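You operate a simulated robot arm through the tools that you are given. There is no shell and no other tool. Be economical: measure what you need, move in short steps, check, and stop when the job is done.

You are at the controls of a simulated robot arm. One attempt, no reset.

## Task
Set the tension at positions 1, 2, 7 and 8 by the chart.

Only the result counts: the job must be done as asked and must still hold three seconds after the hand-in. Knocking over, shifting, dropping, spilling or breaking anything else fails it.

## Robot
A 7-joint arm with a fingered hand, fixed in place. Base frame: the origin is at the foot of the arm, x ahead of it, y to its left, z up; the work surface is at about z = 860. Units: mm, degrees, N and s.
With the tool pointing down near the work surface it reaches from about 100 to 720 mm from the base axis. Its first joint turns from -69.0 to 172.0 degrees. Payload 3.4 kg.
Tool frame: the origin (TCP) lies between the finger pads and is the grasp point; the fingertips stand 39 mm ahead of it; z points along the fingers, y is the line along which they close. Largest opening 180 mm; the body of the gripper starts 111 mm behind the TCP. The gripper is a hand of 3 fingers: y runs from the thumb to the fingers, the wrist lies at [0, 0, -262] in the tool frame.
Orientation is told as [roll, pitch, yaw] about the base's x, y, z axes, in that order, counted from this pose: with the fingers straight down and closing along the base's y, the tool's x points along the base's -x, its y along +y and its z along -z.

## Interface
- The arm moves only by the tool servo_tool. Its argument "deltas" is text: rows parted by semicolons, each of 6 numbers parted by spaces: the shift along the tool's x, y, z in units of 300 mm (1.0 is 300 mm), then the turn, a rotation vector about the tool's x, y, z in units of 45 degrees (1.0 is 45 degrees). In form: dx dy dz rx ry rz; .... A call has 1 to 12 rows; each row is the pose to reach, as a shift and turn from the pose commanded when the call began, along the tool's axes at that moment. A call with a number of a shift or a turn outside -1 to 1 is refused whole. Each row takes 0.2 s and may step no farther than 50 mm and 8.6 degrees from the row before; otherwise, the whole call is refused. Where a pose cannot be reached the arm comes as near as it can. A force on the tool above 40 N (or 10 N above the force at the start of the call, whichever is more), or a blocked arm, ends the call early, and 0.2 s more pass. In this call time passes only in rows, and 0.2 s behind the last. The reply holds the time, the measured pose of the TCP, the force on the tool along the base axes, the opening and the grip force, in the units named above and with some noise, with the torque about the TCP (base axes, N m) and any sound that the robot's microphone picked up.
- Cameras (640 x 400 px; columns grow to the right, rows downward): "scene" is fixed at [56.9, 496.8, 1664.9]; the picture's right is [-0.41, -0.91, 0.00], its down [-0.65, 0.29, -0.71] and it looks along [0.64, -0.29, -0.71] (base axes); focal length 231 px, centre (320, 200). "wrist" rides on the gripper at [63, -36, -128] in the tool frame; the picture's right is [0.50, 0.87, 0.00], its down [-0.75, 0.44, -0.49] and it looks along [-0.43, 0.25, 0.87] (tool axes); focal length 226 px, centre (320, 200). There is no depth. A picture from a camera that has moved, and an enlarged one, comes with that camera's place and axes in the base frame and with its lens. The place of the scene camera against the robot may be out by one fixed shift of up to 12 mm in any direction.
- camera(camera): a new picture of that camera. It takes no simulated time.
- lift_body(by): slides the trunk up (or, below 0, down) by that many mm; the arm rides with it, the base frame stays. It gives what a move gives, with no picture.
- finger_targets(finger1, finger2, thumb_bend): sets how far each is bent, from 0 (flat) to 1 (curled in); at 0.3 the hand is open as for a grip, at 0.7 the pads meet at the TCP. One left out holds its place. A second passes; each finger stops where it meets its share of the squeeze, and holds until it gets a number again. It is the only way to open and close the hand. It gives what a move gives, with no picture; readings hold the bend of each and the force on the fingers (four entries, about 0 where the hand has none), thumb and palm.
- zoom(camera, box): a new picture of the part [left, top, right, bottom] of that camera's present view, enlarged. It takes no simulated time.
- close_job(): hands the job in; it is judged then, once.

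Go step by step. Nothing tells you positions but the pictures and the camera data: compare them with the known pose of the tool, close in by small moves and look again before you grip or let go. The budget is 120 turns and 68 pictures, counting those below and the enlarged ones. Unless the task says otherwise, let go and move clear before handing in, and close with one line.

The tools are called by a JSON object that holds its "op" and its "data". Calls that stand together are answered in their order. servo_tool: Moves the arm, as the interface text tells. Its arguments: {"type":"object","properties":{"deltas":{"type":"string"}},"required":["deltas"]} The other tools are called the same way: lift_body (by) slides the trunk up or down; finger_targets (finger1, finger2, thumb_bend) moves the fingers one by one; camera (camera) takes a picture; zoom (camera, box) takes an enlarged picture of a part of a camera's view; close_job () hands the job in.

At the start:

```text
clock: 0.0
tool_pos: [603.9, 41.0, 1420.1]
ee_rot: [0.1, 0.0, -0.1]
contact_force: [0.4, 0.2, -0.2]
moment: [-0.01, 0.03, 0.0]
finger_gap: 179.9
finger_force: 0.1
shape: jaw
bend: [0.3, 0.3, 0.3]
finger forces: [0.1, 0.0, 0.1, 0.0, 0.0, 0.1]
trunk travel left (down, up): [-475.0, 67.0]
```

scene: 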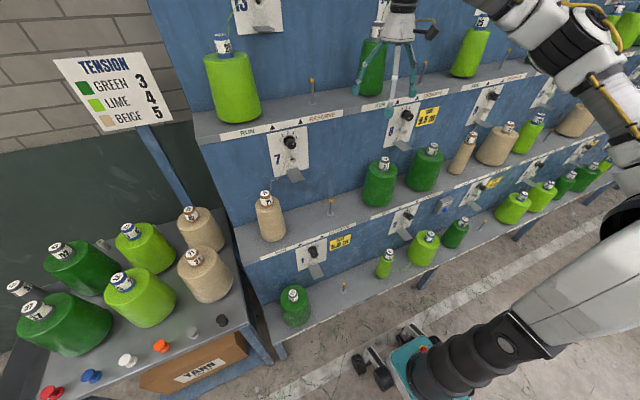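
wrist: 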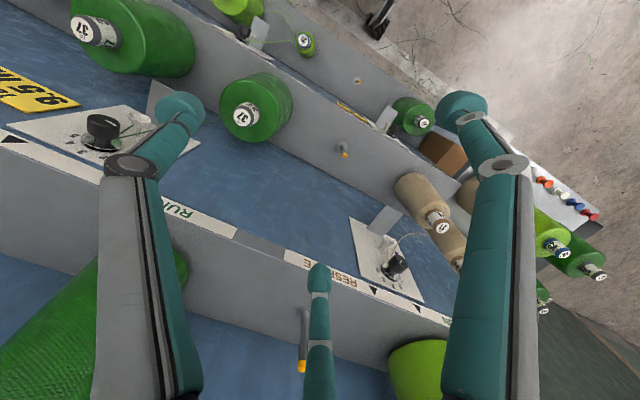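

I see a creel with numbered tension dials and a chart reading GREEN 3, LIME 4, BEIGE 5. I'll zoom in to read the chart, the dials and the packages at 1, 2, 7 and 8.

{"op": "zoom", "data": {"camera": "scene", "box": [240, 90, 360, 165]}}

{"op": "zoom", "data": {"camera": "scene", "box": [240, 190, 400, 330]}}

{"op": "zoom", "data": {"camera": "scene", "box": [350, 70, 510, 170]}}

{"op": "zoom", "data": {"camera": "scene", "box": [360, 160, 520, 280]}}

```text
5.33 times, centred on (300, 128) of scene
camera zoom: at [56.9, 496.8, 1664.9], right [-0.41, -0.91, 0.0], down [-0.65, 0.29, -0.71], along [0.64, -0.29, -0.71], focal length 1232 px, centre (427, 587)
```

zoom: 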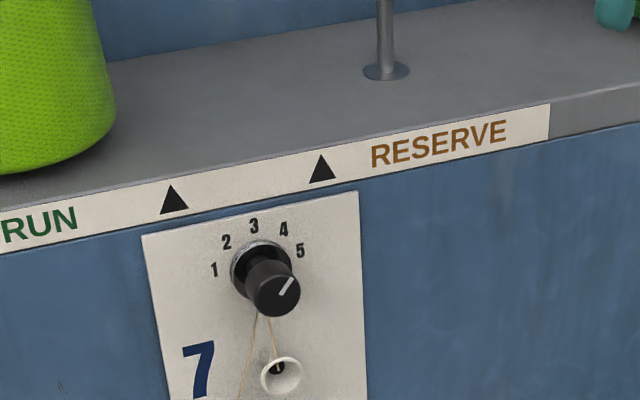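

```text
2.86 times, centred on (320, 260) of scene
camera zoom: at [56.9, 496.8, 1664.9], right [-0.41, -0.91, 0.0], down [-0.65, 0.29, -0.71], along [0.64, -0.29, -0.71], focal length 660 px, centre (320, 29)
```

zoom: 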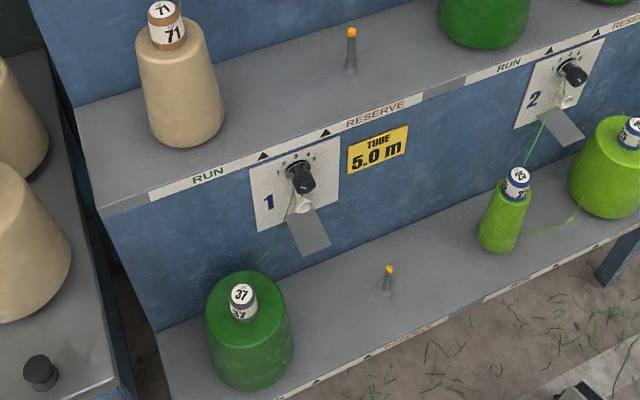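

```text
4.00 times, centred on (430, 120) of scene
camera zoom: at [56.9, 496.8, 1664.9], right [-0.41, -0.91, 0.0], down [-0.65, 0.29, -0.71], along [0.64, -0.29, -0.71], focal length 924 px, centre (-120, 520)
```

zoom: 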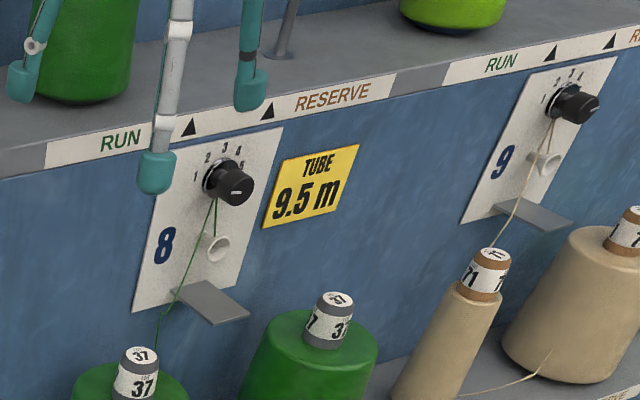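

```text
3.33 times, centred on (440, 220) of scene
camera zoom: at [56.9, 496.8, 1664.9], right [-0.41, -0.91, 0.0], down [-0.65, 0.29, -0.71], along [0.64, -0.29, -0.71], focal length 770 px, centre (-80, 133)
```

zoom: 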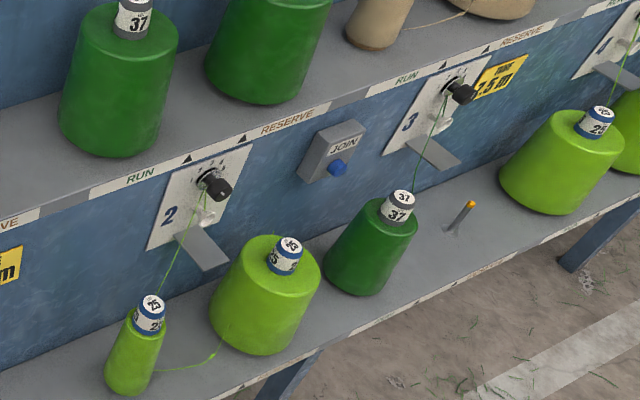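

The packages are green at 1, lime at 2, beige at 7 and green at 8. The dials come out at about x=752, y=298/-212, z=1230 for 7/8 and x=564, z=785 for 1/2. Next I'll confirm the chart and start turning the hand to face the rack.

{"op": "zoom", "data": {"camera": "scene", "box": [50, 45, 180, 135]}}

{"op": "servo_tool", "data": {"deltas": "0 0 0 0 -0.18 0; 0 0 0 0 -0.36 0; 0 0 0 0 -0.54 0; 0 0 0 0 -0.72 0; 0 0 0 0 -0.9 0; 0 0 0 0 -1 0"}}

```text
4.44 times, centred on (115, 90) of scene
camera zoom: at [56.9, 496.8, 1664.9], right [-0.41, -0.91, 0.0], down [-0.65, 0.29, -0.71], along [0.64, -0.29, -0.71], focal length 1026 px, centre (1231, 689)
```

zoom: 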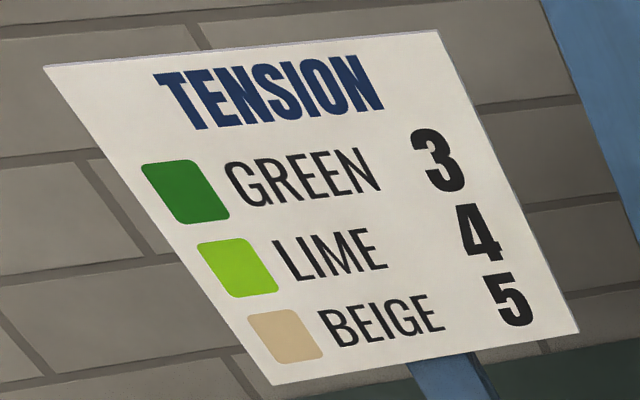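

```text
clock: 1.4
tool_pos: [601.5, 42.3, 1419.8]
ee_rot: [0.0, -45.2, -0.2]
contact_force: [-0.3, -0.4, 0.4]
moment: [-0.01, 0.01, 0.03]
finger_gap: 179.8
finger_force: 0.0
shape: jaw
bend: [0.3, 0.3, 0.3]
finger forces: [0.1, 0.0, 0.0, 0.1, 0.1, 0.0]
trunk travel left (down, up): [-475.0, 67.0]
```

The chart reads green 3, lime 4, beige 5, and the hand is at 45°. I'll finish turning it horizontal.

{"op": "servo_tool", "data": {"deltas": "0 0 0 0 -0.18 0; 0 0 0 0 -0.36 0; 0 0 0 0 -0.54 0; 0 0 0 0 -0.72 0; 0 0 0 0 -0.9 0; 0 0 0 0 -1 0"}}

{"op": "camera", "data": {"camera": "scene"}}

```text
clock: 2.8
tool_pos: [600.6, 42.5, 1420.1]
ee_rot: [177.2, -89.7, -177.4]
contact_force: [0.1, -0.5, 0.0]
moment: [0.0, -0.03, 0.01]
finger_gap: 180.0
finger_force: 0.1
shape: jaw
bend: [0.3, 0.3, 0.3]
finger forces: [0.0, 0.1, 0.1, 0.0, 0.0, 0.1]
trunk travel left (down, up): [-475.0, 67.0]
```

```text
60 pictures are left
```

scene: 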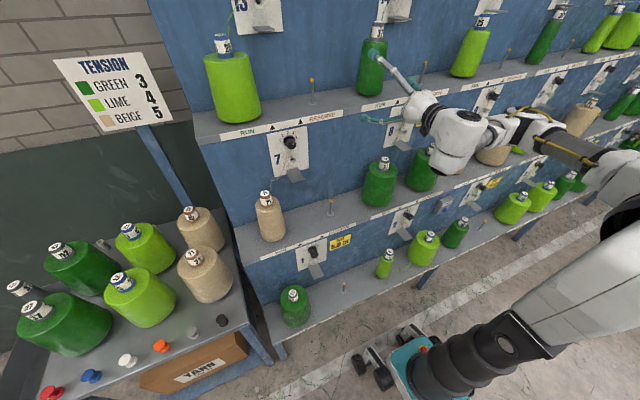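

The hand is horizontal and facing the rack. I'll roll it about its own axis to bring the camera on top and see how far it can go.

{"op": "servo_tool", "data": {"deltas": "0 0 0 0 0 0.18; 0 0 0 0 0 0.36; 0 0 0 0 0 0.54; 0 0 0 0 0 0.72; 0 0 0 0 0 0.9; 0 0 0 0 0 1"}}

{"op": "servo_tool", "data": {"deltas": "0 0 0 0 0 0.18; 0 0 0 0 0 0.36; 0 0 0 0 0 0.54; 0 0 0 0 0 0.72; 0 0 0 0 0 0.9; 0 0 0 0 0 1"}}

{"op": "servo_tool", "data": {"deltas": "0 0 0 0 0 0.18; 0 0 0 0 0 0.36; 0 0 0 0 0 0.54; 0 0 0 0 0 0.72; 0 0 0 0 0 0.9; 0 0 0 0 0 1"}}

{"op": "camera", "data": {"camera": "wrist"}}

```text
clock: 4.2
tool_pos: [600.9, 43.8, 1419.8]
ee_rot: [90.2, -45.0, -90.3]
contact_force: [0.4, 0.5, 1.1]
moment: [-0.01, 0.0, -0.01]
finger_gap: 179.9
finger_force: 0.1
shape: jaw
bend: [0.3, 0.3, 0.3]
finger forces: [0.0, 0.0, 0.1, 0.0, 0.1, 0.1]
trunk travel left (down, up): [-475.0, 67.0]
```

```text
clock: 5.6
tool_pos: [600.2, 43.5, 1419.7]
ee_rot: [90.2, 0.1, -90.1]
contact_force: [0.2, 0.1, -0.6]
moment: [-0.02, -0.03, 0.01]
finger_gap: 179.8
finger_force: 0.0
shape: jaw
bend: [0.3, 0.3, 0.3]
finger forces: [0.1, 0.1, 0.0, 0.0, 0.0, 0.0]
trunk travel left (down, up): [-475.0, 67.0]
```

```text
clock: 7.0
tool_pos: [600.9, 41.2, 1419.8]
ee_rot: [90.2, 45.1, -90.0]
contact_force: [0.4, -0.5, -0.4]
moment: [-0.01, 0.01, 0.01]
finger_gap: 179.9
finger_force: 0.0
shape: jaw
bend: [0.3, 0.3, 0.3]
finger forces: [0.0, 0.0, 0.0, 0.1, 0.0, 0.0]
trunk travel left (down, up): [-475.0, 67.0]
```

```text
59 pictures are left
camera wrist: at [471.6, 112.7, 1438.0], right [0.0, -0.26, 0.97], down [-0.49, -0.84, -0.23], along [0.87, -0.48, -0.13], focal length 226 px, centre (320, 200)
```

wrist: 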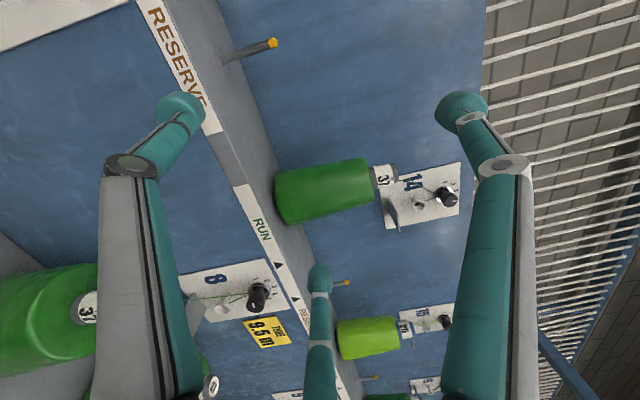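

Rolling works freely, and dial 8 is visible past the hand. I'll lower the trunk to dial-7 height and shift left in front of dial 7, keeping x=600.

{"op": "lift_body", "data": {"by": -190}}

{"op": "servo_tool", "data": {"deltas": "0.1 -0.1 0 0 0 0; 0.2 -0.2 0 0 0 0; 0.3 -0.3 0 0 0 0; 0.4 -0.4 0 0 0 0; 0.5 -0.5 0 0 0 0; 0.6 -0.6 0 0 0 0"}}

{"op": "camera", "data": {"camera": "wrist"}}

{"op": "camera", "data": {"camera": "scene"}}

```text
clock: 9.1
tool_pos: [600.5, 43.1, 1230.9]
ee_rot: [90.2, 45.1, -90.0]
contact_force: [0.0, 0.0, 0.4]
moment: [0.01, 0.0, 0.01]
finger_gap: 179.7
finger_force: 0.1
shape: jaw
bend: [0.3, 0.3, 0.3]
finger forces: [0.0, 0.1, 0.0, 0.1, 0.0, 0.0]
trunk travel left (down, up): [-285.0, 257.0]
```

```text
clock: 10.5
tool_pos: [602.3, 300.9, 1227.6]
ee_rot: [90.1, 45.0, -90.2]
contact_force: [-0.8, -0.6, 0.0]
moment: [-0.03, 0.02, -0.04]
finger_gap: 180.0
finger_force: 0.0
shape: jaw
bend: [0.3, 0.3, 0.3]
finger forces: [0.1, 0.0, 0.1, 0.0, 0.0, 0.0]
trunk travel left (down, up): [-285.0, 257.0]
```

```text
58 pictures are left
camera wrist: at [473.2, 371.3, 1245.1], right [0.0, -0.26, 0.97], down [-0.49, -0.84, -0.23], along [0.87, -0.48, -0.13], focal length 226 px, centre (320, 200)
```

wrist: 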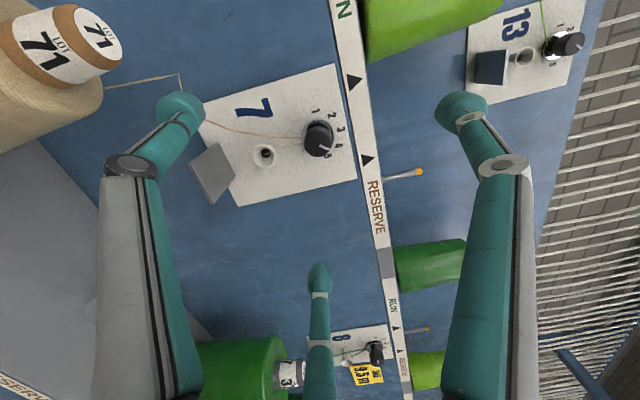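

```text
57 pictures are left
```

scene: 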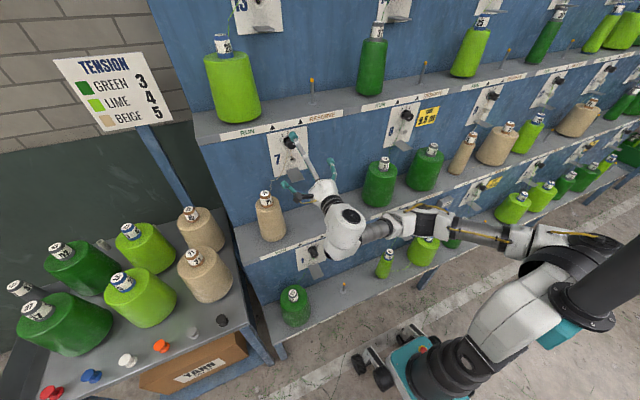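

Dial 7 is in plain view. I'll zoom to read its pointer and pin down its position.

{"op": "zoom", "data": {"camera": "wrist", "box": [180, 60, 372, 180]}}

{"op": "zoom", "data": {"camera": "wrist", "box": [320, 310, 416, 370]}}

```text
3.33 times, centred on (276, 120) of wrist
camera zoom: at [473.2, 371.3, 1245.1], right [0.0, -0.26, 0.97], down [-0.49, -0.84, -0.23], along [0.87, -0.48, -0.13], focal length 754 px, centre (467, 467)
```

zoom: 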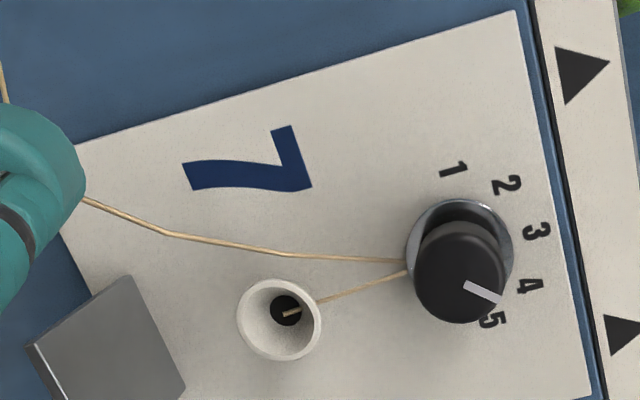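

```text
6.67 times, centred on (368, 340) of wrist
camera zoom: at [473.2, 371.3, 1245.1], right [0.0, -0.26, 0.97], down [-0.49, -0.84, -0.23], along [0.87, -0.48, -0.13], focal length 1507 px, centre (0, -733)
```

zoom: 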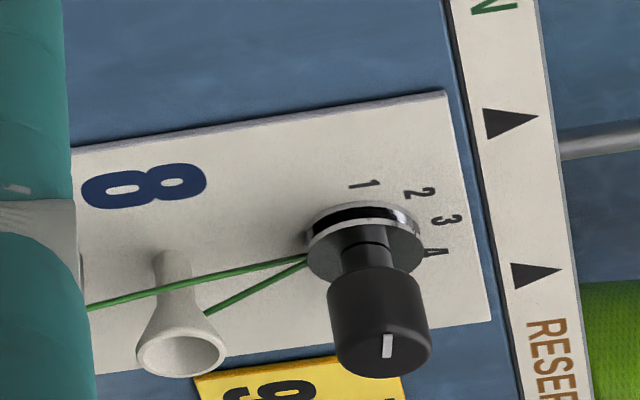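

Dial 7's labels are 40° apart (1 at -80°, 3 at the top, 5 at +80°). Its pointer sits at 4 and must go to 5, so +40° about the tool axis. I'll test-close the hand in free air to see where the pads and tips go around a 30 mm knob.

{"op": "finger_targets", "data": {"finger1": 0.58, "finger2": 0.58, "thumb_bend": 0.58}}

{"op": "camera", "data": {"camera": "wrist"}}

{"op": "zoom", "data": {"camera": "scene", "box": [250, 110, 410, 210]}}

```text
clock: 11.5
tool_pos: [600.8, 299.4, 1228.0]
ee_rot: [90.1, 44.9, -90.0]
contact_force: [-0.7, -0.8, -0.1]
moment: [-0.01, 0.04, 0.03]
finger_gap: 45.8
finger_force: 0.0
shape: fingers
bend: [0.57, 0.57, 0.57]
finger forces: [0.0, 0.0, 0.0, 0.0, 0.1, 0.0]
trunk travel left (down, up): [-285.0, 257.0]
```

```text
54 pictures are left
camera wrist: at [473.1, 369.8, 1245.4], right [0.0, -0.26, 0.97], down [-0.49, -0.84, -0.23], along [0.87, -0.48, -0.13], focal length 226 px, centre (320, 200)
```

wrist: 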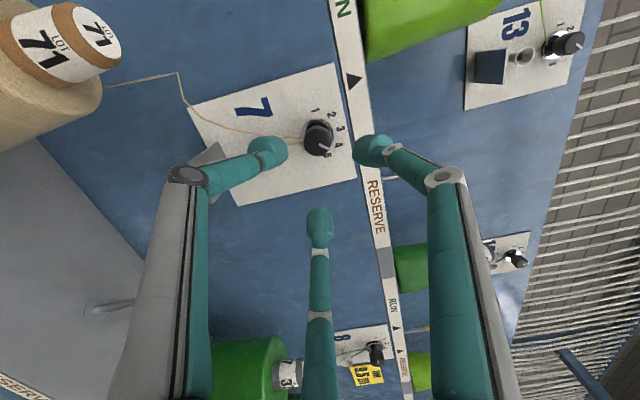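

```text
4.00 times, centred on (330, 160) of scene
camera zoom: at [56.9, 496.8, 1664.9], right [-0.41, -0.91, 0.0], down [-0.65, 0.29, -0.71], along [0.64, -0.29, -0.71], focal length 924 px, centre (280, 360)
```

zoom: 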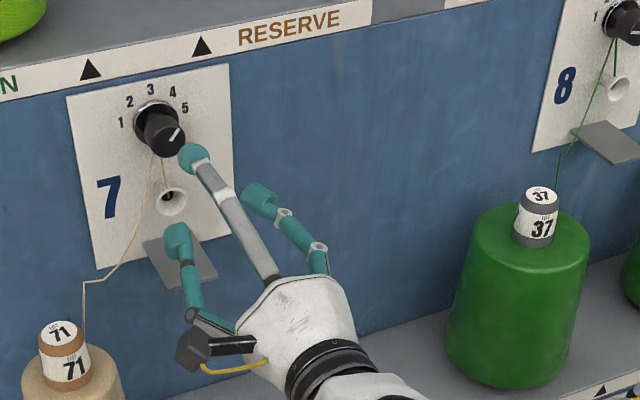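

The fingertips form a three-point chuck about 39 mm ahead of the TCP. The knob cap spans roughly x=724–749 at y≈301, z≈1225. I'll advance to x≈680 and look again.

{"op": "servo_tool", "data": {"deltas": "-0.002 -0.004 0.1 0 0 0; -0.002 -0.004 0.2 0 0 0; -0.002 -0.004 0.27 0 0 0"}}

{"op": "zoom", "data": {"camera": "wrist", "box": [160, 50, 480, 250]}}

```text
clock: 12.3
tool_pos: [683.6, 300.2, 1228.8]
ee_rot: [90.1, 45.1, -90.1]
contact_force: [1.2, 0.0, 0.1]
moment: [-0.01, 0.03, 0.01]
finger_gap: 45.7
finger_force: 0.0
shape: fingers
bend: [0.57, 0.57, 0.57]
finger forces: [0.0, 0.0, 0.0, 0.1, 0.1, 0.0]
trunk travel left (down, up): [-285.0, 257.0]
```

```text
2.00 times, centred on (320, 150) of wrist
camera zoom: at [554.3, 370.2, 1246.5], right [0.0, -0.26, 0.97], down [-0.49, -0.84, -0.23], along [0.87, -0.48, -0.13], focal length 452 px, centre (320, 300)
```

zoom: 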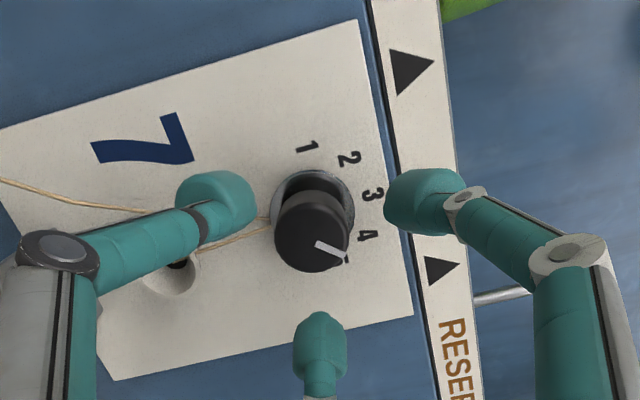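

Two views agree: knob axis at y≈302, z≈1224, wall x≈765, cap from about 731 to 752. I'll centre on it, advance 28 mm and close gently.

{"op": "servo_tool", "data": {"deltas": "-0.005 -0.014 0.03 0 0 0; -0.005 -0.014 0.06 0 0 0; -0.005 -0.014 0.093 0 0 0"}}

{"op": "zoom", "data": {"camera": "wrist", "box": [160, 80, 480, 280]}}

{"op": "zoom", "data": {"camera": "scene", "box": [250, 110, 330, 160]}}

```text
clock: 13.1
tool_pos: [709.5, 300.9, 1226.5]
ee_rot: [90.1, 44.9, -90.1]
contact_force: [-0.1, 0.2, 0.8]
moment: [0.0, -0.03, -0.04]
finger_gap: 45.6
finger_force: 0.0
shape: fingers
bend: [0.57, 0.57, 0.57]
finger forces: [0.0, 0.1, 0.0, 0.1, 0.0, 0.1]
trunk travel left (down, up): [-285.0, 257.0]
```

```text
2.00 times, centred on (320, 180) of wrist
camera zoom: at [580.8, 371.3, 1243.5], right [0.0, -0.26, 0.97], down [-0.49, -0.84, -0.23], along [0.87, -0.48, -0.13], focal length 452 px, centre (320, 240)
```

zoom: 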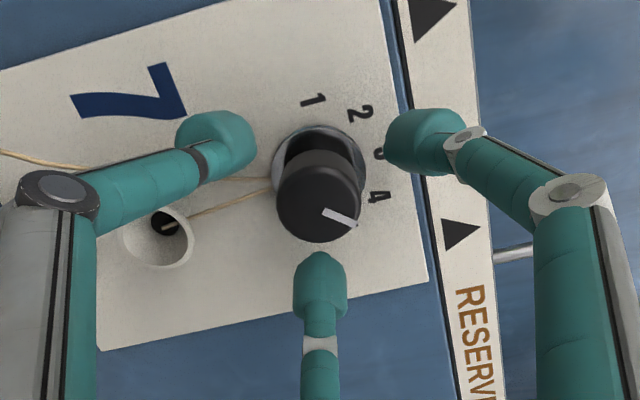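

```text
8.00 times, centred on (290, 135) of scene
camera zoom: at [56.9, 496.8, 1664.9], right [-0.41, -0.91, 0.0], down [-0.65, 0.29, -0.71], along [0.64, -0.29, -0.71], focal length 1848 px, centre (560, 720)
```

zoom: 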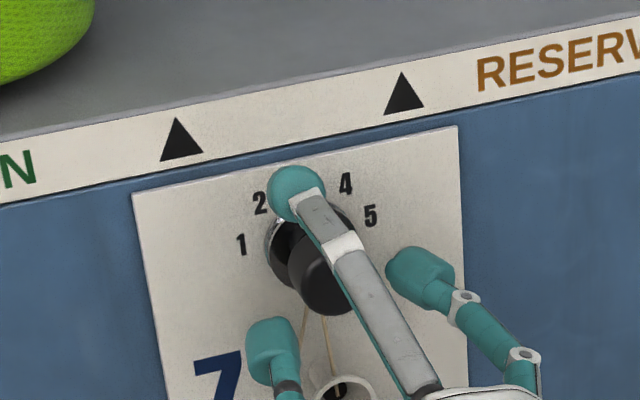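

The tips straddle the knob symmetrically. Closing on it now.

{"op": "finger_targets", "data": {"finger1": 0.7, "finger2": 0.7, "thumb_bend": 0.7}}

{"op": "zoom", "data": {"camera": "wrist", "box": [160, 80, 480, 280]}}

```text
clock: 14.1
tool_pos: [710.5, 301.0, 1224.4]
ee_rot: [90.1, 44.8, -90.0]
contact_force: [0.7, 1.1, -2.5]
moment: [0.01, 0.06, 0.0]
finger_gap: 18.7
finger_force: 9.8
shape: fingers
bend: [0.64, 0.63, 0.65]
finger forces: [5.5, 6.5, 0.0, 0.0, 8.2, 0.0]
trunk travel left (down, up): [-285.0, 257.0]
```

```text
2.00 times, centred on (320, 180) of wrist
camera zoom: at [580.9, 371.7, 1243.2], right [0.0, -0.26, 0.97], down [-0.49, -0.84, -0.23], along [0.87, -0.48, -0.13], focal length 452 px, centre (320, 240)
```

zoom: 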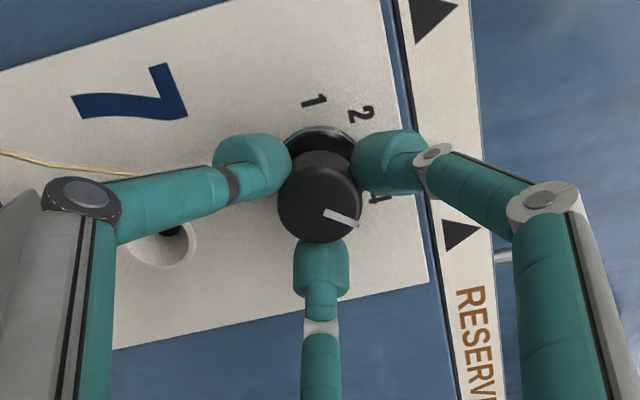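

The grip is firm on all three fingers. Turning +40°.

{"op": "servo_tool", "data": {"deltas": "0 0 0 0 0 0.15; 0 0 0 0 0 0.3; 0 0 0 0 0 0.45; 0 0 0 0 0 0.6; 0 0 0 0 0 0.75; 0 0 0 0 0 0.89"}}

{"op": "zoom", "data": {"camera": "wrist", "box": [160, 80, 480, 280]}}

```text
clock: 15.5
tool_pos: [710.0, 301.0, 1227.2]
ee_rot: [91.6, 85.1, -88.5]
contact_force: [0.0, 1.0, 1.5]
moment: [-0.04, 0.01, 0.01]
finger_gap: 18.3
finger_force: 9.9
shape: fingers
bend: [0.64, 0.63, 0.65]
finger forces: [6.7, 6.0, 0.1, 0.0, 7.9, 0.0]
trunk travel left (down, up): [-285.0, 257.0]
```

```text
2.00 times, centred on (320, 180) of wrist
camera zoom: at [580.8, 342.9, 1283.7], right [0.0, -0.82, 0.57], down [-0.49, -0.5, -0.72], along [0.87, -0.28, -0.4], focal length 452 px, centre (320, 240)
```

zoom: 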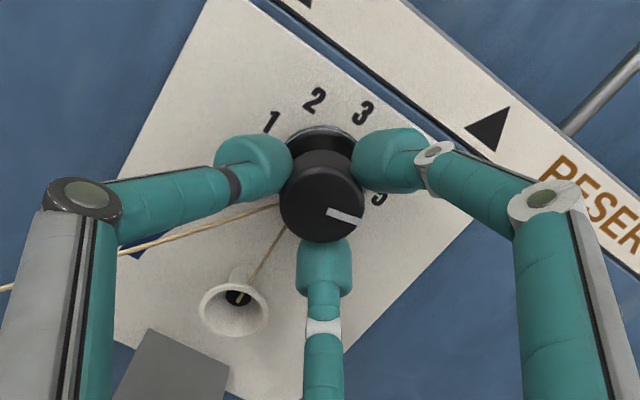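

The pointer is at about 69° and needs 80°, so the knob lagged the hand by roughly 10°. I'll turn a bit farther.

{"op": "servo_tool", "data": {"deltas": "0 0 0 0 0 0.13; 0 0 0 0 0 0.26"}}

{"op": "zoom", "data": {"camera": "wrist", "box": [240, 90, 400, 190]}}

```text
clock: 16.1
tool_pos: [709.3, 300.9, 1224.1]
ee_rot: [-90.6, 83.1, 89.3]
contact_force: [-1.0, 0.2, 0.2]
moment: [-0.12, 0.02, 0.0]
finger_gap: 17.9
finger_force: 10.0
shape: fingers
bend: [0.64, 0.64, 0.65]
finger forces: [7.2, 5.5, 0.1, 0.0, 7.8, 0.0]
trunk travel left (down, up): [-285.0, 257.0]
```

```text
4.00 times, centred on (320, 140) of wrist
camera zoom: at [581.0, 330.3, 1290.2], right [0.0, -0.92, 0.39], down [-0.49, -0.34, -0.8], along [0.87, -0.2, -0.45], focal length 904 px, centre (320, 440)
```

zoom: 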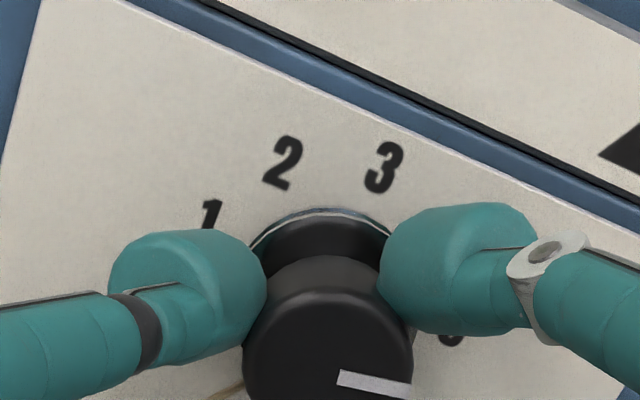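

The pointer reads about 76° now. I'll open the hand slightly and measure where the knob rests.

{"op": "finger_targets", "data": {"finger1": 0.57, "finger2": 0.57, "thumb_bend": 0.57}}

{"op": "zoom", "data": {"camera": "wrist", "box": [240, 110, 400, 210]}}

{"op": "zoom", "data": {"camera": "scene", "box": [260, 120, 324, 160]}}

```text
clock: 17.1
tool_pos: [710.0, 302.1, 1224.8]
ee_rot: [-91.0, 83.3, 89.0]
contact_force: [0.7, -0.4, -0.6]
moment: [-0.01, 0.03, -0.01]
finger_gap: 48.7
finger_force: 0.1
shape: fingers
bend: [0.56, 0.56, 0.56]
finger forces: [0.1, 0.0, 0.0, 0.1, 0.0, 0.0]
trunk travel left (down, up): [-285.0, 257.0]
```

```text
4.00 times, centred on (320, 160) of wrist
camera zoom: at [581.0, 330.2, 1290.6], right [0.0, -0.92, 0.4], down [-0.49, -0.34, -0.8], along [0.87, -0.2, -0.45], focal length 904 px, centre (320, 360)
```

zoom: 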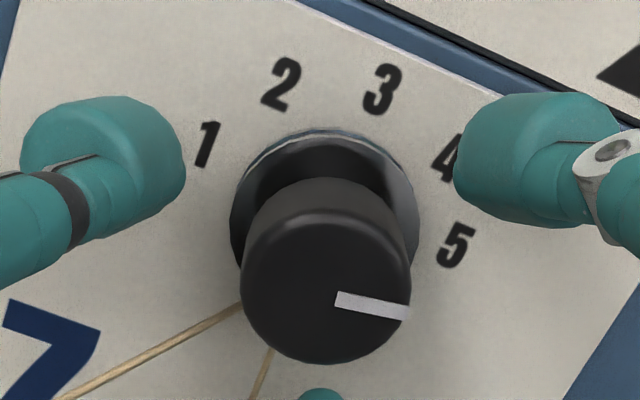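

```text
10.00 times, centred on (292, 140) of scene
camera zoom: at [56.9, 496.8, 1664.9], right [-0.41, -0.91, 0.0], down [-0.65, 0.29, -0.71], along [0.64, -0.29, -0.71], focal length 2309 px, centre (600, 800)
```

zoom: 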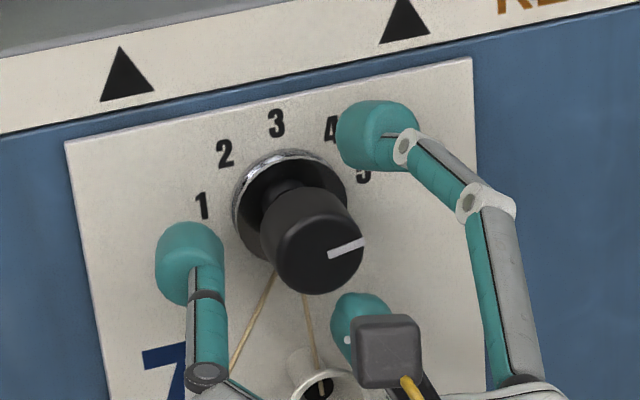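

Released, the pointer rests at about 79°, so dial 7 is on 5. I'll back off and travel right towards dial 8.

{"op": "servo_tool", "data": {"deltas": "0 0 -0.16 0 0 0; 0 0 -0.3 0 0 0; 0 0 -0.4 0 0 0"}}

{"op": "servo_tool", "data": {"deltas": "0.019 0.16 0 0 0 0; 0.038 0.32 0 0 0 0; 0.056 0.48 0 0 0 0; 0.075 0.64 0 0 0 0; 0.094 0.8 0 0 0 0"}}

{"op": "servo_tool", "data": {"deltas": "0.019 0.16 0 0 0 0; 0.038 0.32 0 0 0 0; 0.056 0.48 0 0 0 0; 0.075 0.64 0 0 0 0; 0.1 0.85 0 0 0 0"}}

{"op": "camera", "data": {"camera": "wrist"}}

```text
clock: 17.9
tool_pos: [588.8, 302.8, 1225.1]
ee_rot: [-91.0, 83.3, 88.9]
contact_force: [-0.1, 0.5, 0.1]
moment: [0.01, -0.04, 0.01]
finger_gap: 48.6
finger_force: 0.1
shape: fingers
bend: [0.56, 0.56, 0.56]
finger forces: [0.1, 0.1, 0.0, 0.0, 0.0, 0.1]
trunk travel left (down, up): [-285.0, 257.0]
```

```text
clock: 19.1
tool_pos: [589.7, 58.4, 1226.1]
ee_rot: [-91.3, 83.4, 88.5]
contact_force: [-0.2, -0.6, 0.3]
moment: [0.04, 0.01, 0.01]
finger_gap: 48.5
finger_force: 0.0
shape: fingers
bend: [0.56, 0.56, 0.56]
finger forces: [0.0, 0.0, 0.0, 0.0, 0.0, 0.0]
trunk travel left (down, up): [-285.0, 257.0]
```

```text
refused: row 5 steps farther than a row can; nothing moved
```

```text
44 pictures are left
camera wrist: at [460.3, 87.2, 1292.0], right [0.0, -0.92, 0.39], down [-0.49, -0.34, -0.8], along [0.87, -0.2, -0.45], focal length 226 px, centre (320, 200)
```

wrist: 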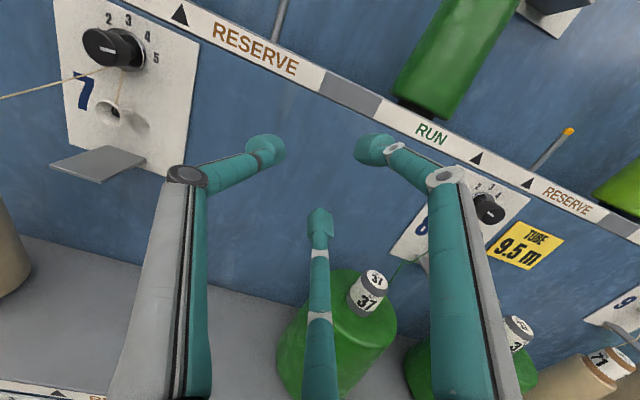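

Good clearance all round. Zooming on dial 8 and continuing right.

{"op": "servo_tool", "data": {"deltas": "0.019 0.16 0 0 0 0; 0.038 0.32 0 0 0 0; 0.056 0.48 0 0 0 0; 0.075 0.64 0 0 0 0; 0.094 0.8 0 0 0 0; 0.104 0.88 0 0 0 0"}}

{"op": "zoom", "data": {"camera": "wrist", "box": [240, 70, 400, 170]}}

{"op": "camera", "data": {"camera": "scene"}}

```text
clock: 20.5
tool_pos: [590.4, -208.0, 1224.6]
ee_rot: [-91.0, 83.3, 88.9]
contact_force: [0.1, -0.4, 0.1]
moment: [-0.01, 0.01, 0.01]
finger_gap: 48.8
finger_force: 0.1
shape: fingers
bend: [0.56, 0.56, 0.56]
finger forces: [0.1, 0.0, 0.0, 0.1, 0.1, 0.1]
trunk travel left (down, up): [-285.0, 257.0]
```

```text
4.00 times, centred on (320, 120) of wrist
camera zoom: at [460.6, -179.0, 1289.9], right [0.0, -0.92, 0.39], down [-0.49, -0.34, -0.8], along [0.87, -0.2, -0.45], focal length 904 px, centre (320, 520)
```

zoom: 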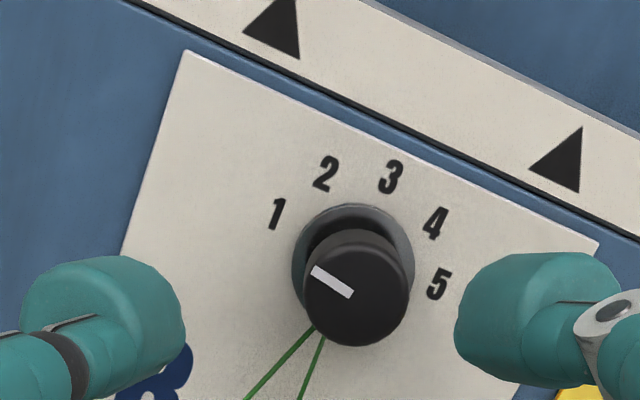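

```text
42 pictures are left
```

scene: 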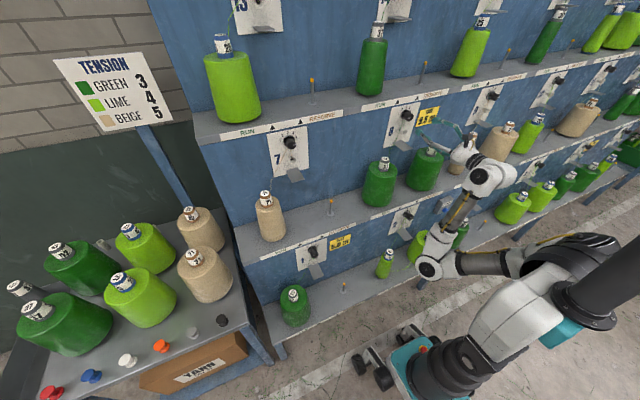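

Dial 8's pointer sits at 1 (-79°) and green needs 3, so +80°, done in two grips. The axis is near y≈-219.5, z≈1224. I'll shift right 11 mm, roll back to about 128° and advance.

{"op": "servo_tool", "data": {"deltas": "0.0045 0.038 0 0 0 -0.17; 0.0045 0.038 0 0 0 -0.34; 0.0045 0.038 0 0 0 -0.51; 0.0045 0.038 0 0 0 -0.68; 0.0045 0.038 0 0 0 -0.85; 0.0045 0.038 0 0 0 -1"}}

{"op": "servo_tool", "data": {"deltas": "0 0 0.1 0 0 -0.15; 0 0 0.2 0 0 -0.3; 0 0 0.3 0 0 -0.3"}}

{"op": "zoom", "data": {"camera": "wrist", "box": [160, 50, 480, 250]}}

```text
clock: 21.9
tool_pos: [589.5, -218.7, 1224.9]
ee_rot: [90.2, 51.7, -90.0]
contact_force: [0.5, -0.7, -0.6]
moment: [0.02, -0.01, 0.01]
finger_gap: 48.9
finger_force: 0.0
shape: fingers
bend: [0.56, 0.56, 0.56]
finger forces: [0.1, 0.0, 0.1, 0.0, 0.1, 0.0]
trunk travel left (down, up): [-285.0, 257.0]
```

```text
clock: 22.7
tool_pos: [678.8, -221.3, 1222.5]
ee_rot: [90.0, 38.1, -90.1]
contact_force: [-1.9, -0.1, -0.2]
moment: [0.0, 0.01, -0.01]
finger_gap: 48.8
finger_force: 0.0
shape: fingers
bend: [0.56, 0.56, 0.56]
finger forces: [0.1, 0.1, 0.1, 0.0, 0.1, 0.0]
trunk travel left (down, up): [-285.0, 257.0]
```

```text
2.00 times, centred on (320, 150) of wrist
camera zoom: at [549.1, -149.1, 1232.6], right [0.0, -0.14, 0.99], down [-0.49, -0.86, -0.12], along [0.87, -0.49, -0.07], focal length 452 px, centre (320, 300)
```

zoom: 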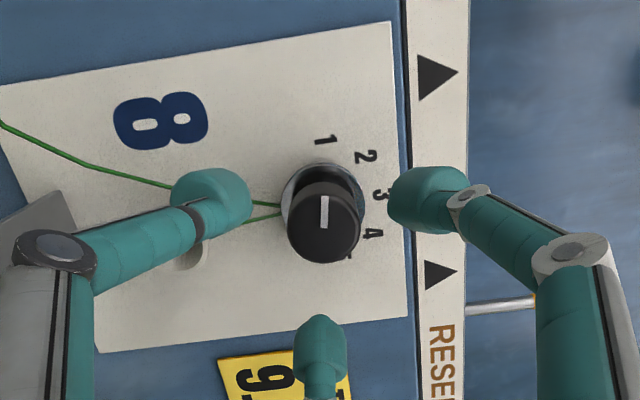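

Well centred on dial 8. Advancing to grip depth and closing.

{"op": "servo_tool", "data": {"deltas": "0.006 0 0.035 0 0 0; 0.006 0 0.07 0 0 0; 0.006 0 0.108 0 0 0"}}

{"op": "finger_targets", "data": {"finger1": 0.7, "finger2": 0.7, "thumb_bend": 0.7}}

{"op": "zoom", "data": {"camera": "wrist", "box": [160, 80, 480, 280]}}

```text
clock: 23.5
tool_pos: [711.3, -219.3, 1224.6]
ee_rot: [90.2, 38.3, -90.2]
contact_force: [0.1, 0.7, 0.0]
moment: [0.01, 0.01, 0.0]
finger_gap: 48.6
finger_force: 0.0
shape: fingers
bend: [0.56, 0.56, 0.56]
finger forces: [0.1, 0.0, 0.1, 0.0, 0.0, 0.0]
trunk travel left (down, up): [-285.0, 257.0]
```

```text
clock: 24.5
tool_pos: [711.4, -218.3, 1224.8]
ee_rot: [90.1, 38.2, -90.0]
contact_force: [0.4, 1.6, -1.5]
moment: [0.01, 0.04, 0.02]
finger_gap: 18.6
finger_force: 10.2
shape: fingers
bend: [0.64, 0.63, 0.65]
finger forces: [5.3, 6.6, 0.0, 0.0, 8.6, 0.1]
trunk travel left (down, up): [-285.0, 257.0]
```

```text
2.00 times, centred on (320, 180) of wrist
camera zoom: at [581.8, -146.3, 1234.5], right [0.0, -0.14, 0.99], down [-0.49, -0.86, -0.13], along [0.87, -0.49, -0.07], focal length 452 px, centre (320, 240)
```

zoom: 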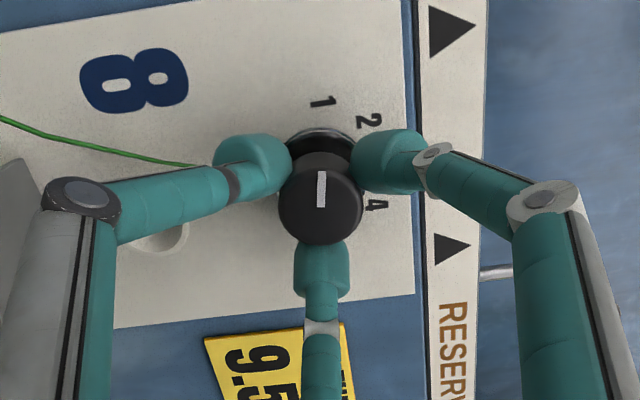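

Gripped. Turning about +58° in two calls, then I'll measure.

{"op": "servo_tool", "data": {"deltas": "0 0 0 0 0 0.17; 0 0 0 0 0 0.34; 0 0 0 0 0 0.51; 0 0 0 0 0 0.68; 0 0 0 0 0 0.85; 0 0 0 0 0 1"}}

{"op": "servo_tool", "data": {"deltas": "0 0 0 0 0 0.15; 0 0 0 0 0 0.3"}}

{"op": "finger_targets", "data": {"finger1": 0.57, "finger2": 0.57, "thumb_bend": 0.57}}

{"op": "zoom", "data": {"camera": "wrist", "box": [240, 110, 400, 210]}}

```text
clock: 25.9
tool_pos: [710.5, -219.2, 1225.8]
ee_rot: [91.3, 83.4, -88.9]
contact_force: [-2.8, 0.7, 1.5]
moment: [0.0, 0.0, -0.06]
finger_gap: 18.2
finger_force: 10.6
shape: fingers
bend: [0.64, 0.63, 0.65]
finger forces: [6.3, 7.5, 0.1, 0.1, 7.8, 0.0]
trunk travel left (down, up): [-285.0, 257.0]
```

```text
clock: 26.5
tool_pos: [711.4, -218.5, 1225.8]
ee_rot: [-90.9, 83.1, 88.9]
contact_force: [-2.1, -0.5, 0.6]
moment: [0.0, -0.03, -0.01]
finger_gap: 18.1
finger_force: 10.3
shape: fingers
bend: [0.64, 0.63, 0.65]
finger forces: [6.5, 7.4, 0.1, 0.1, 7.5, 0.0]
trunk travel left (down, up): [-285.0, 257.0]
```

```text
clock: 27.5
tool_pos: [712.0, -218.5, 1227.2]
ee_rot: [-90.8, 83.2, 89.0]
contact_force: [0.1, -0.2, -0.2]
moment: [-0.01, 0.02, 0.02]
finger_gap: 48.3
finger_force: 0.0
shape: fingers
bend: [0.56, 0.56, 0.56]
finger forces: [0.0, 0.0, 0.0, 0.1, 0.0, 0.1]
trunk travel left (down, up): [-285.0, 257.0]
```

```text
4.00 times, centred on (320, 160) of wrist
camera zoom: at [582.3, -189.2, 1291.4], right [0.0, -0.92, 0.39], down [-0.49, -0.34, -0.8], along [0.87, -0.2, -0.45], focal length 904 px, centre (320, 360)
```

zoom: 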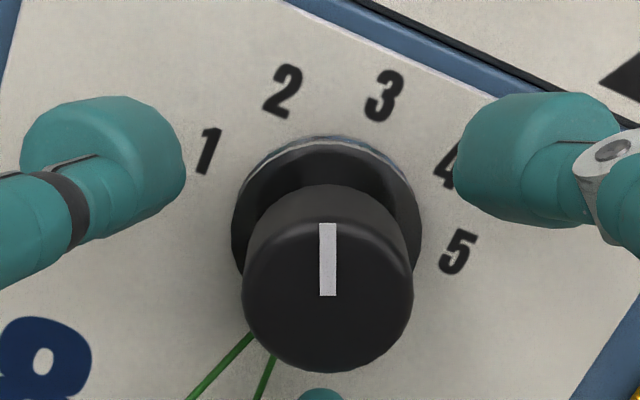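

The pointer is at about -23°, so 23° more is needed. I'll roll the open hand back 45° and regrip.

{"op": "servo_tool", "data": {"deltas": "0 0 0 0 0 -0.17; 0 0 0 0 0 -0.34; 0 0 0 0 0 -0.51; 0 0 0 0 0 -0.68; 0 0 0 0 0 -0.85; 0 0 0 0 0 -1"}}

{"op": "finger_targets", "data": {"finger1": 0.7, "finger2": 0.7, "thumb_bend": 0.7}}

{"op": "servo_tool", "data": {"deltas": "0 0 0 0 0 0.17; 0 0 0 0 0 0.34; 0 0 0 0 0 0.52"}}

{"op": "finger_targets", "data": {"finger1": 0.57, "finger2": 0.57, "thumb_bend": 0.57}}

{"op": "zoom", "data": {"camera": "wrist", "box": [240, 110, 400, 210]}}

```text
clock: 28.9
tool_pos: [710.7, -218.3, 1225.6]
ee_rot: [90.2, 51.7, -89.9]
contact_force: [-0.3, -0.3, -0.4]
moment: [0.0, 0.03, 0.04]
finger_gap: 48.3
finger_force: 0.0
shape: fingers
bend: [0.56, 0.56, 0.56]
finger forces: [0.1, 0.0, 0.0, 0.0, 0.0, 0.0]
trunk travel left (down, up): [-285.0, 257.0]
```

```text
clock: 29.9
tool_pos: [712.0, -218.1, 1224.7]
ee_rot: [90.1, 51.8, -90.0]
contact_force: [0.8, -0.1, -2.2]
moment: [0.03, 0.02, -0.01]
finger_gap: 17.6
finger_force: 10.2
shape: fingers
bend: [0.64, 0.63, 0.65]
finger forces: [5.4, 6.8, 0.0, 0.0, 7.9, 0.0]
trunk travel left (down, up): [-285.0, 257.0]
```

```text
clock: 30.7
tool_pos: [712.5, -217.7, 1225.4]
ee_rot: [90.5, 75.2, -89.7]
contact_force: [2.2, -0.8, -0.6]
moment: [0.01, 0.0, 0.0]
finger_gap: 17.8
finger_force: 10.0
shape: fingers
bend: [0.64, 0.63, 0.65]
finger forces: [6.4, 6.8, 0.0, 0.0, 7.2, 0.0]
trunk travel left (down, up): [-285.0, 257.0]
```

```text
clock: 31.7
tool_pos: [710.3, -218.1, 1226.2]
ee_rot: [90.4, 75.2, -89.7]
contact_force: [-0.9, -0.3, 0.2]
moment: [-0.01, -0.05, -0.02]
finger_gap: 48.6
finger_force: 0.1
shape: fingers
bend: [0.56, 0.56, 0.56]
finger forces: [0.0, 0.0, 0.0, 0.0, 0.0, 0.0]
trunk travel left (down, up): [-285.0, 257.0]
```

```text
4.00 times, centred on (320, 160) of wrist
camera zoom: at [582.1, -166.6, 1275.7], right [0.0, -0.71, 0.7], down [-0.49, -0.61, -0.62], along [0.87, -0.35, -0.35], focal length 904 px, centre (320, 360)
```

zoom: 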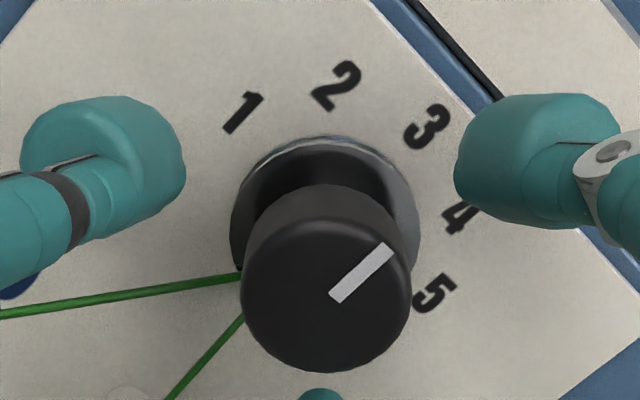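

Dial 8's pointer is at 0°, exactly on 3. Next is dial 2 on the lower tier, so I'll back off to x≈455, lower the trunk and look.

{"op": "servo_tool", "data": {"deltas": "0 0 -0.16 0 0 0; 0 0 -0.32 0 0 0; 0 0 -0.48 0 0 0; 0 0 -0.64 0 0 0; 0 0 -0.8 0 0 0; 0 0 -0.85 0 0 0"}}

{"op": "camera", "data": {"camera": "scene"}}

```text
clock: 33.1
tool_pos: [564.8, -197.2, 1283.3]
ee_rot: [89.9, 75.1, -90.2]
contact_force: [-0.1, -0.5, 0.3]
moment: [0.0, 0.03, -0.04]
finger_gap: 49.1
finger_force: 0.1
shape: fingers
bend: [0.56, 0.56, 0.56]
finger forces: [0.1, 0.0, 0.0, 0.0, 0.0, 0.0]
out of reach, approached as far as the arm can: row 3, 4, 5, 6
trunk travel left (down, up): [-285.0, 257.0]
```

```text
37 pictures are left
```

scene: 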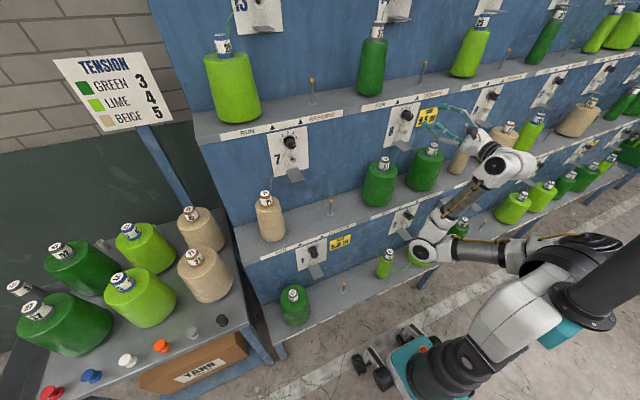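

The arm can't fold back that far with the hand level, stopping near x≈580. I'll roll to 180° and nudge forward to see which reference pose applies, then tilt the fingers downwards to gain room.

{"op": "servo_tool", "data": {"deltas": "0 0 0.1 0 0 0.16; 0 0 0.15 0 0 0.33"}}

```text
clock: 33.7
tool_pos: [607.4, -196.8, 1281.2]
ee_rot: [-142.9, 89.8, 37.0]
contact_force: [-0.4, -0.2, -0.2]
moment: [-0.04, 0.01, 0.0]
finger_gap: 49.2
finger_force: 0.1
shape: fingers
bend: [0.56, 0.56, 0.56]
finger forces: [0.1, 0.0, 0.0, 0.0, 0.0, 0.0]
trunk travel left (down, up): [-285.0, 257.0]
```

The reference is the reached pose. Now I'll tilt the fingers down 45° in place.

{"op": "servo_tool", "data": {"deltas": "0 0 0 0 -0.17 0; 0 0 0 0 -0.34 0; 0 0 0 0 -0.51 0; 0 0 0 0 -0.68 0; 0 0 0 0 -0.85 0; 0 0 0 0 -1 0"}}

```text
clock: 35.1
tool_pos: [707.6, -220.6, 1254.2]
ee_rot: [0.0, 45.1, 179.8]
contact_force: [0.3, -0.9, 0.0]
moment: [0.0, -0.01, -0.02]
finger_gap: 48.9
finger_force: 0.2
shape: fingers
bend: [0.56, 0.56, 0.56]
finger forces: [0.0, 0.0, 0.0, 0.0, 0.0, 0.1]
out of reach, approached as far as the arm can: row 3, 4, 5, 6
trunk travel left (down, up): [-285.0, 257.0]
```

The arm drifted forward close to dial 8 while tilting. I'll check that the knob is undisturbed before moving away.

{"op": "camera", "data": {"camera": "wrist"}}

{"op": "camera", "data": {"camera": "scene"}}

```text
36 pictures are left
camera wrist: at [660.3, -183.8, 1387.5], right [0.35, -0.87, 0.35], down [-0.88, -0.43, -0.19], along [0.31, -0.25, -0.92], focal length 226 px, centre (320, 200)
```

wrist: 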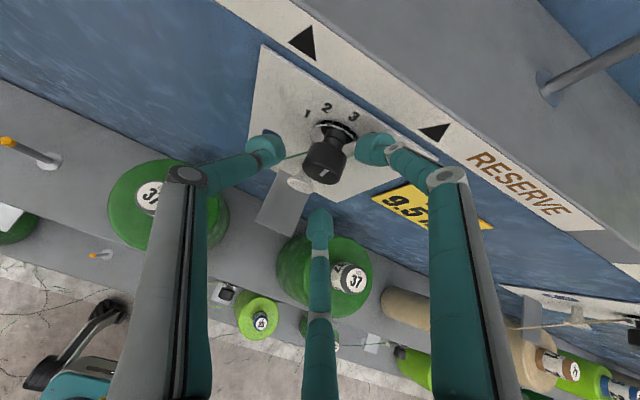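

```text
35 pictures are left
```

scene: 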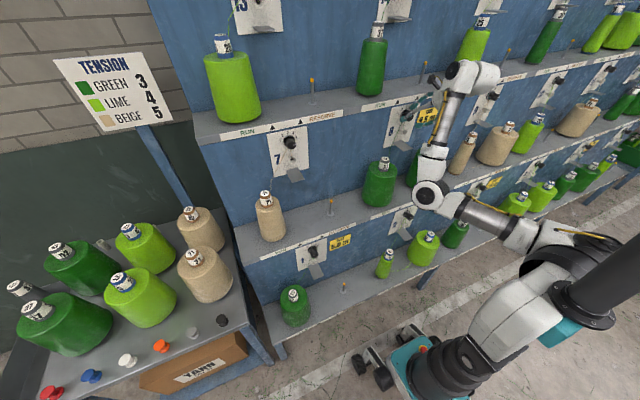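

The knob is untouched and still on 3. I'll retract along the tool axis, then roll back toward the original wrist branch, which handled downward pointing well.

{"op": "servo_tool", "data": {"deltas": "0 0 -0.12 0 0 0; 0 0 -0.24 0 0 0; 0 0 -0.36 0 0 0"}}

{"op": "servo_tool", "data": {"deltas": "0 -0.1 0 0 0 -0.17; 0 -0.2 0 0 0 -0.34; 0 -0.3 0 0 0 -0.51; 0 -0.4 0 0 0 -0.68; 0 -0.5 0 0 0 -0.85; 0 -0.6 0 0 0 -1"}}

{"op": "servo_tool", "data": {"deltas": "0 0 0 0 0 -0.17; 0 0 0 0 0 -0.34; 0 0 0 0 0 -0.51; 0 0 0 0 0 -0.68; 0 0 0 0 0 -0.85; 0 0 0 0 0 -1"}}

```text
clock: 35.9
tool_pos: [694.4, -245.4, 1332.4]
ee_rot: [0.0, 45.2, 179.8]
contact_force: [-0.7, -0.4, -1.1]
moment: [-0.01, 0.0, 0.01]
finger_gap: 49.1
finger_force: 0.0
shape: fingers
bend: [0.56, 0.56, 0.56]
finger forces: [0.0, 0.1, 0.0, 0.1, 0.0, 0.1]
out of reach, approached as far as the arm can: row 1, 2, 3
trunk travel left (down, up): [-285.0, 257.0]
```

```text
clock: 37.3
tool_pos: [737.9, -63.9, 1332.3]
ee_rot: [35.4, 30.0, -125.2]
contact_force: [0.7, 0.2, 0.6]
moment: [-0.01, -0.02, 0.04]
finger_gap: 49.4
finger_force: 0.1
shape: fingers
bend: [0.56, 0.56, 0.56]
finger forces: [0.1, 0.0, 0.0, 0.1, 0.1, 0.0]
out of reach, approached as far as the arm can: row 1, 2, 3, 4, 5, 6
trunk travel left (down, up): [-285.0, 257.0]
```

```text
clock: 38.7
tool_pos: [739.2, -67.6, 1333.7]
ee_rot: [45.0, -0.1, -90.0]
contact_force: [0.2, -0.2, 0.4]
moment: [0.0, 0.02, -0.01]
finger_gap: 49.0
finger_force: 0.0
shape: fingers
bend: [0.56, 0.56, 0.56]
finger forces: [0.0, 0.0, 0.1, 0.0, 0.0, 0.0]
trunk travel left (down, up): [-285.0, 257.0]
```

The tips are near the shelf edge, so I'm backing straight out in -x.

{"op": "servo_tool", "data": {"deltas": "0 -0.11 -0.11 0 0 0; 0 -0.22 -0.22 0 0 0; 0 -0.33 -0.33 0 0 0"}}

{"op": "servo_tool", "data": {"deltas": "0 0 0 0 0 -0.17; 0 0 0 0 0 -0.34; 0 0 0 0 0 -0.51; 0 0 0 0 0 -0.68; 0 0 0 0 0 -0.85; 0 0 0 0 0 -1"}}

{"op": "servo_tool", "data": {"deltas": "0 0 0 0 0 -0.17; 0 0 0 0 0 -0.34; 0 0 0 0 0 -0.51; 0 0 0 0 0 -0.68; 0 0 0 0 0 -0.85; 0 0 0 0 0 -1"}}

```text
clock: 39.5
tool_pos: [739.4, -69.3, 1332.3]
ee_rot: [45.1, 0.0, -90.0]
contact_force: [0.3, -0.2, -0.2]
moment: [0.01, -0.02, -0.01]
finger_gap: 49.0
finger_force: 0.1
shape: fingers
bend: [0.56, 0.56, 0.56]
finger forces: [0.0, 0.0, 0.1, 0.0, 0.0, 0.1]
out of reach, approached as far as the arm can: row 1, 2, 3
trunk travel left (down, up): [-285.0, 257.0]
```

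```text
clock: 40.9
tool_pos: [738.9, -68.1, 1332.6]
ee_rot: [35.3, -30.0, -54.9]
contact_force: [-0.9, -0.1, -0.6]
moment: [0.0, -0.01, -0.04]
finger_gap: 49.1
finger_force: 0.0
shape: fingers
bend: [0.56, 0.56, 0.56]
finger forces: [0.1, 0.0, 0.0, 0.0, 0.0, 0.0]
trunk travel left (down, up): [-285.0, 257.0]
```

```text
clock: 42.3
tool_pos: [739.4, -66.2, 1332.8]
ee_rot: [-0.1, -45.1, 0.0]
contact_force: [-0.6, -0.3, 0.2]
moment: [-0.03, 0.0, 0.04]
finger_gap: 49.2
finger_force: 0.0
shape: fingers
bend: [0.56, 0.56, 0.56]
finger forces: [0.0, 0.0, 0.1, 0.1, 0.0, 0.1]
trunk travel left (down, up): [-285.0, 257.0]
```

The arm is stuck on a limit in this tilted posture, while the level posture moved freely. I'll level the hand while backing off.

{"op": "servo_tool", "data": {"deltas": "0.04 0 -0.04 0 -0.17 0; 0.08 0 -0.08 0 -0.34 0; 0.12 0 -0.12 0 -0.51 0; 0.16 0 -0.16 0 -0.68 0; 0.2 0 -0.2 0 -0.85 0; 0.24 0 -0.24 0 -1 0"}}

{"op": "camera", "data": {"camera": "scene"}}

```text
clock: 43.7
tool_pos: [636.5, -67.7, 1335.2]
ee_rot: [164.0, -89.7, -164.0]
contact_force: [-0.1, -1.3, 0.3]
moment: [-0.02, 0.02, 0.01]
finger_gap: 49.0
finger_force: 0.0
shape: fingers
bend: [0.56, 0.56, 0.56]
finger forces: [0.1, 0.0, 0.1, 0.0, 0.0, 0.0]
trunk travel left (down, up): [-285.0, 257.0]
```

```text
34 pictures are left
```

scene: 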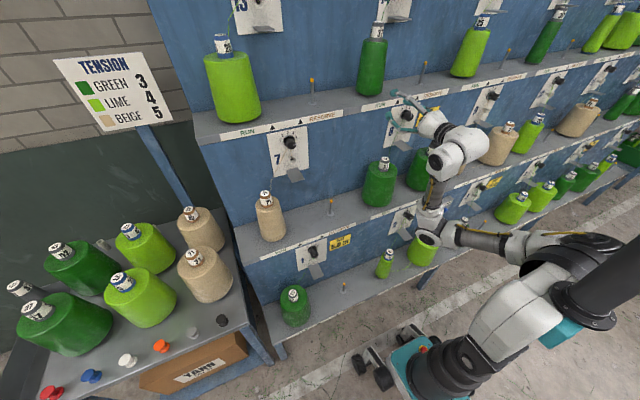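

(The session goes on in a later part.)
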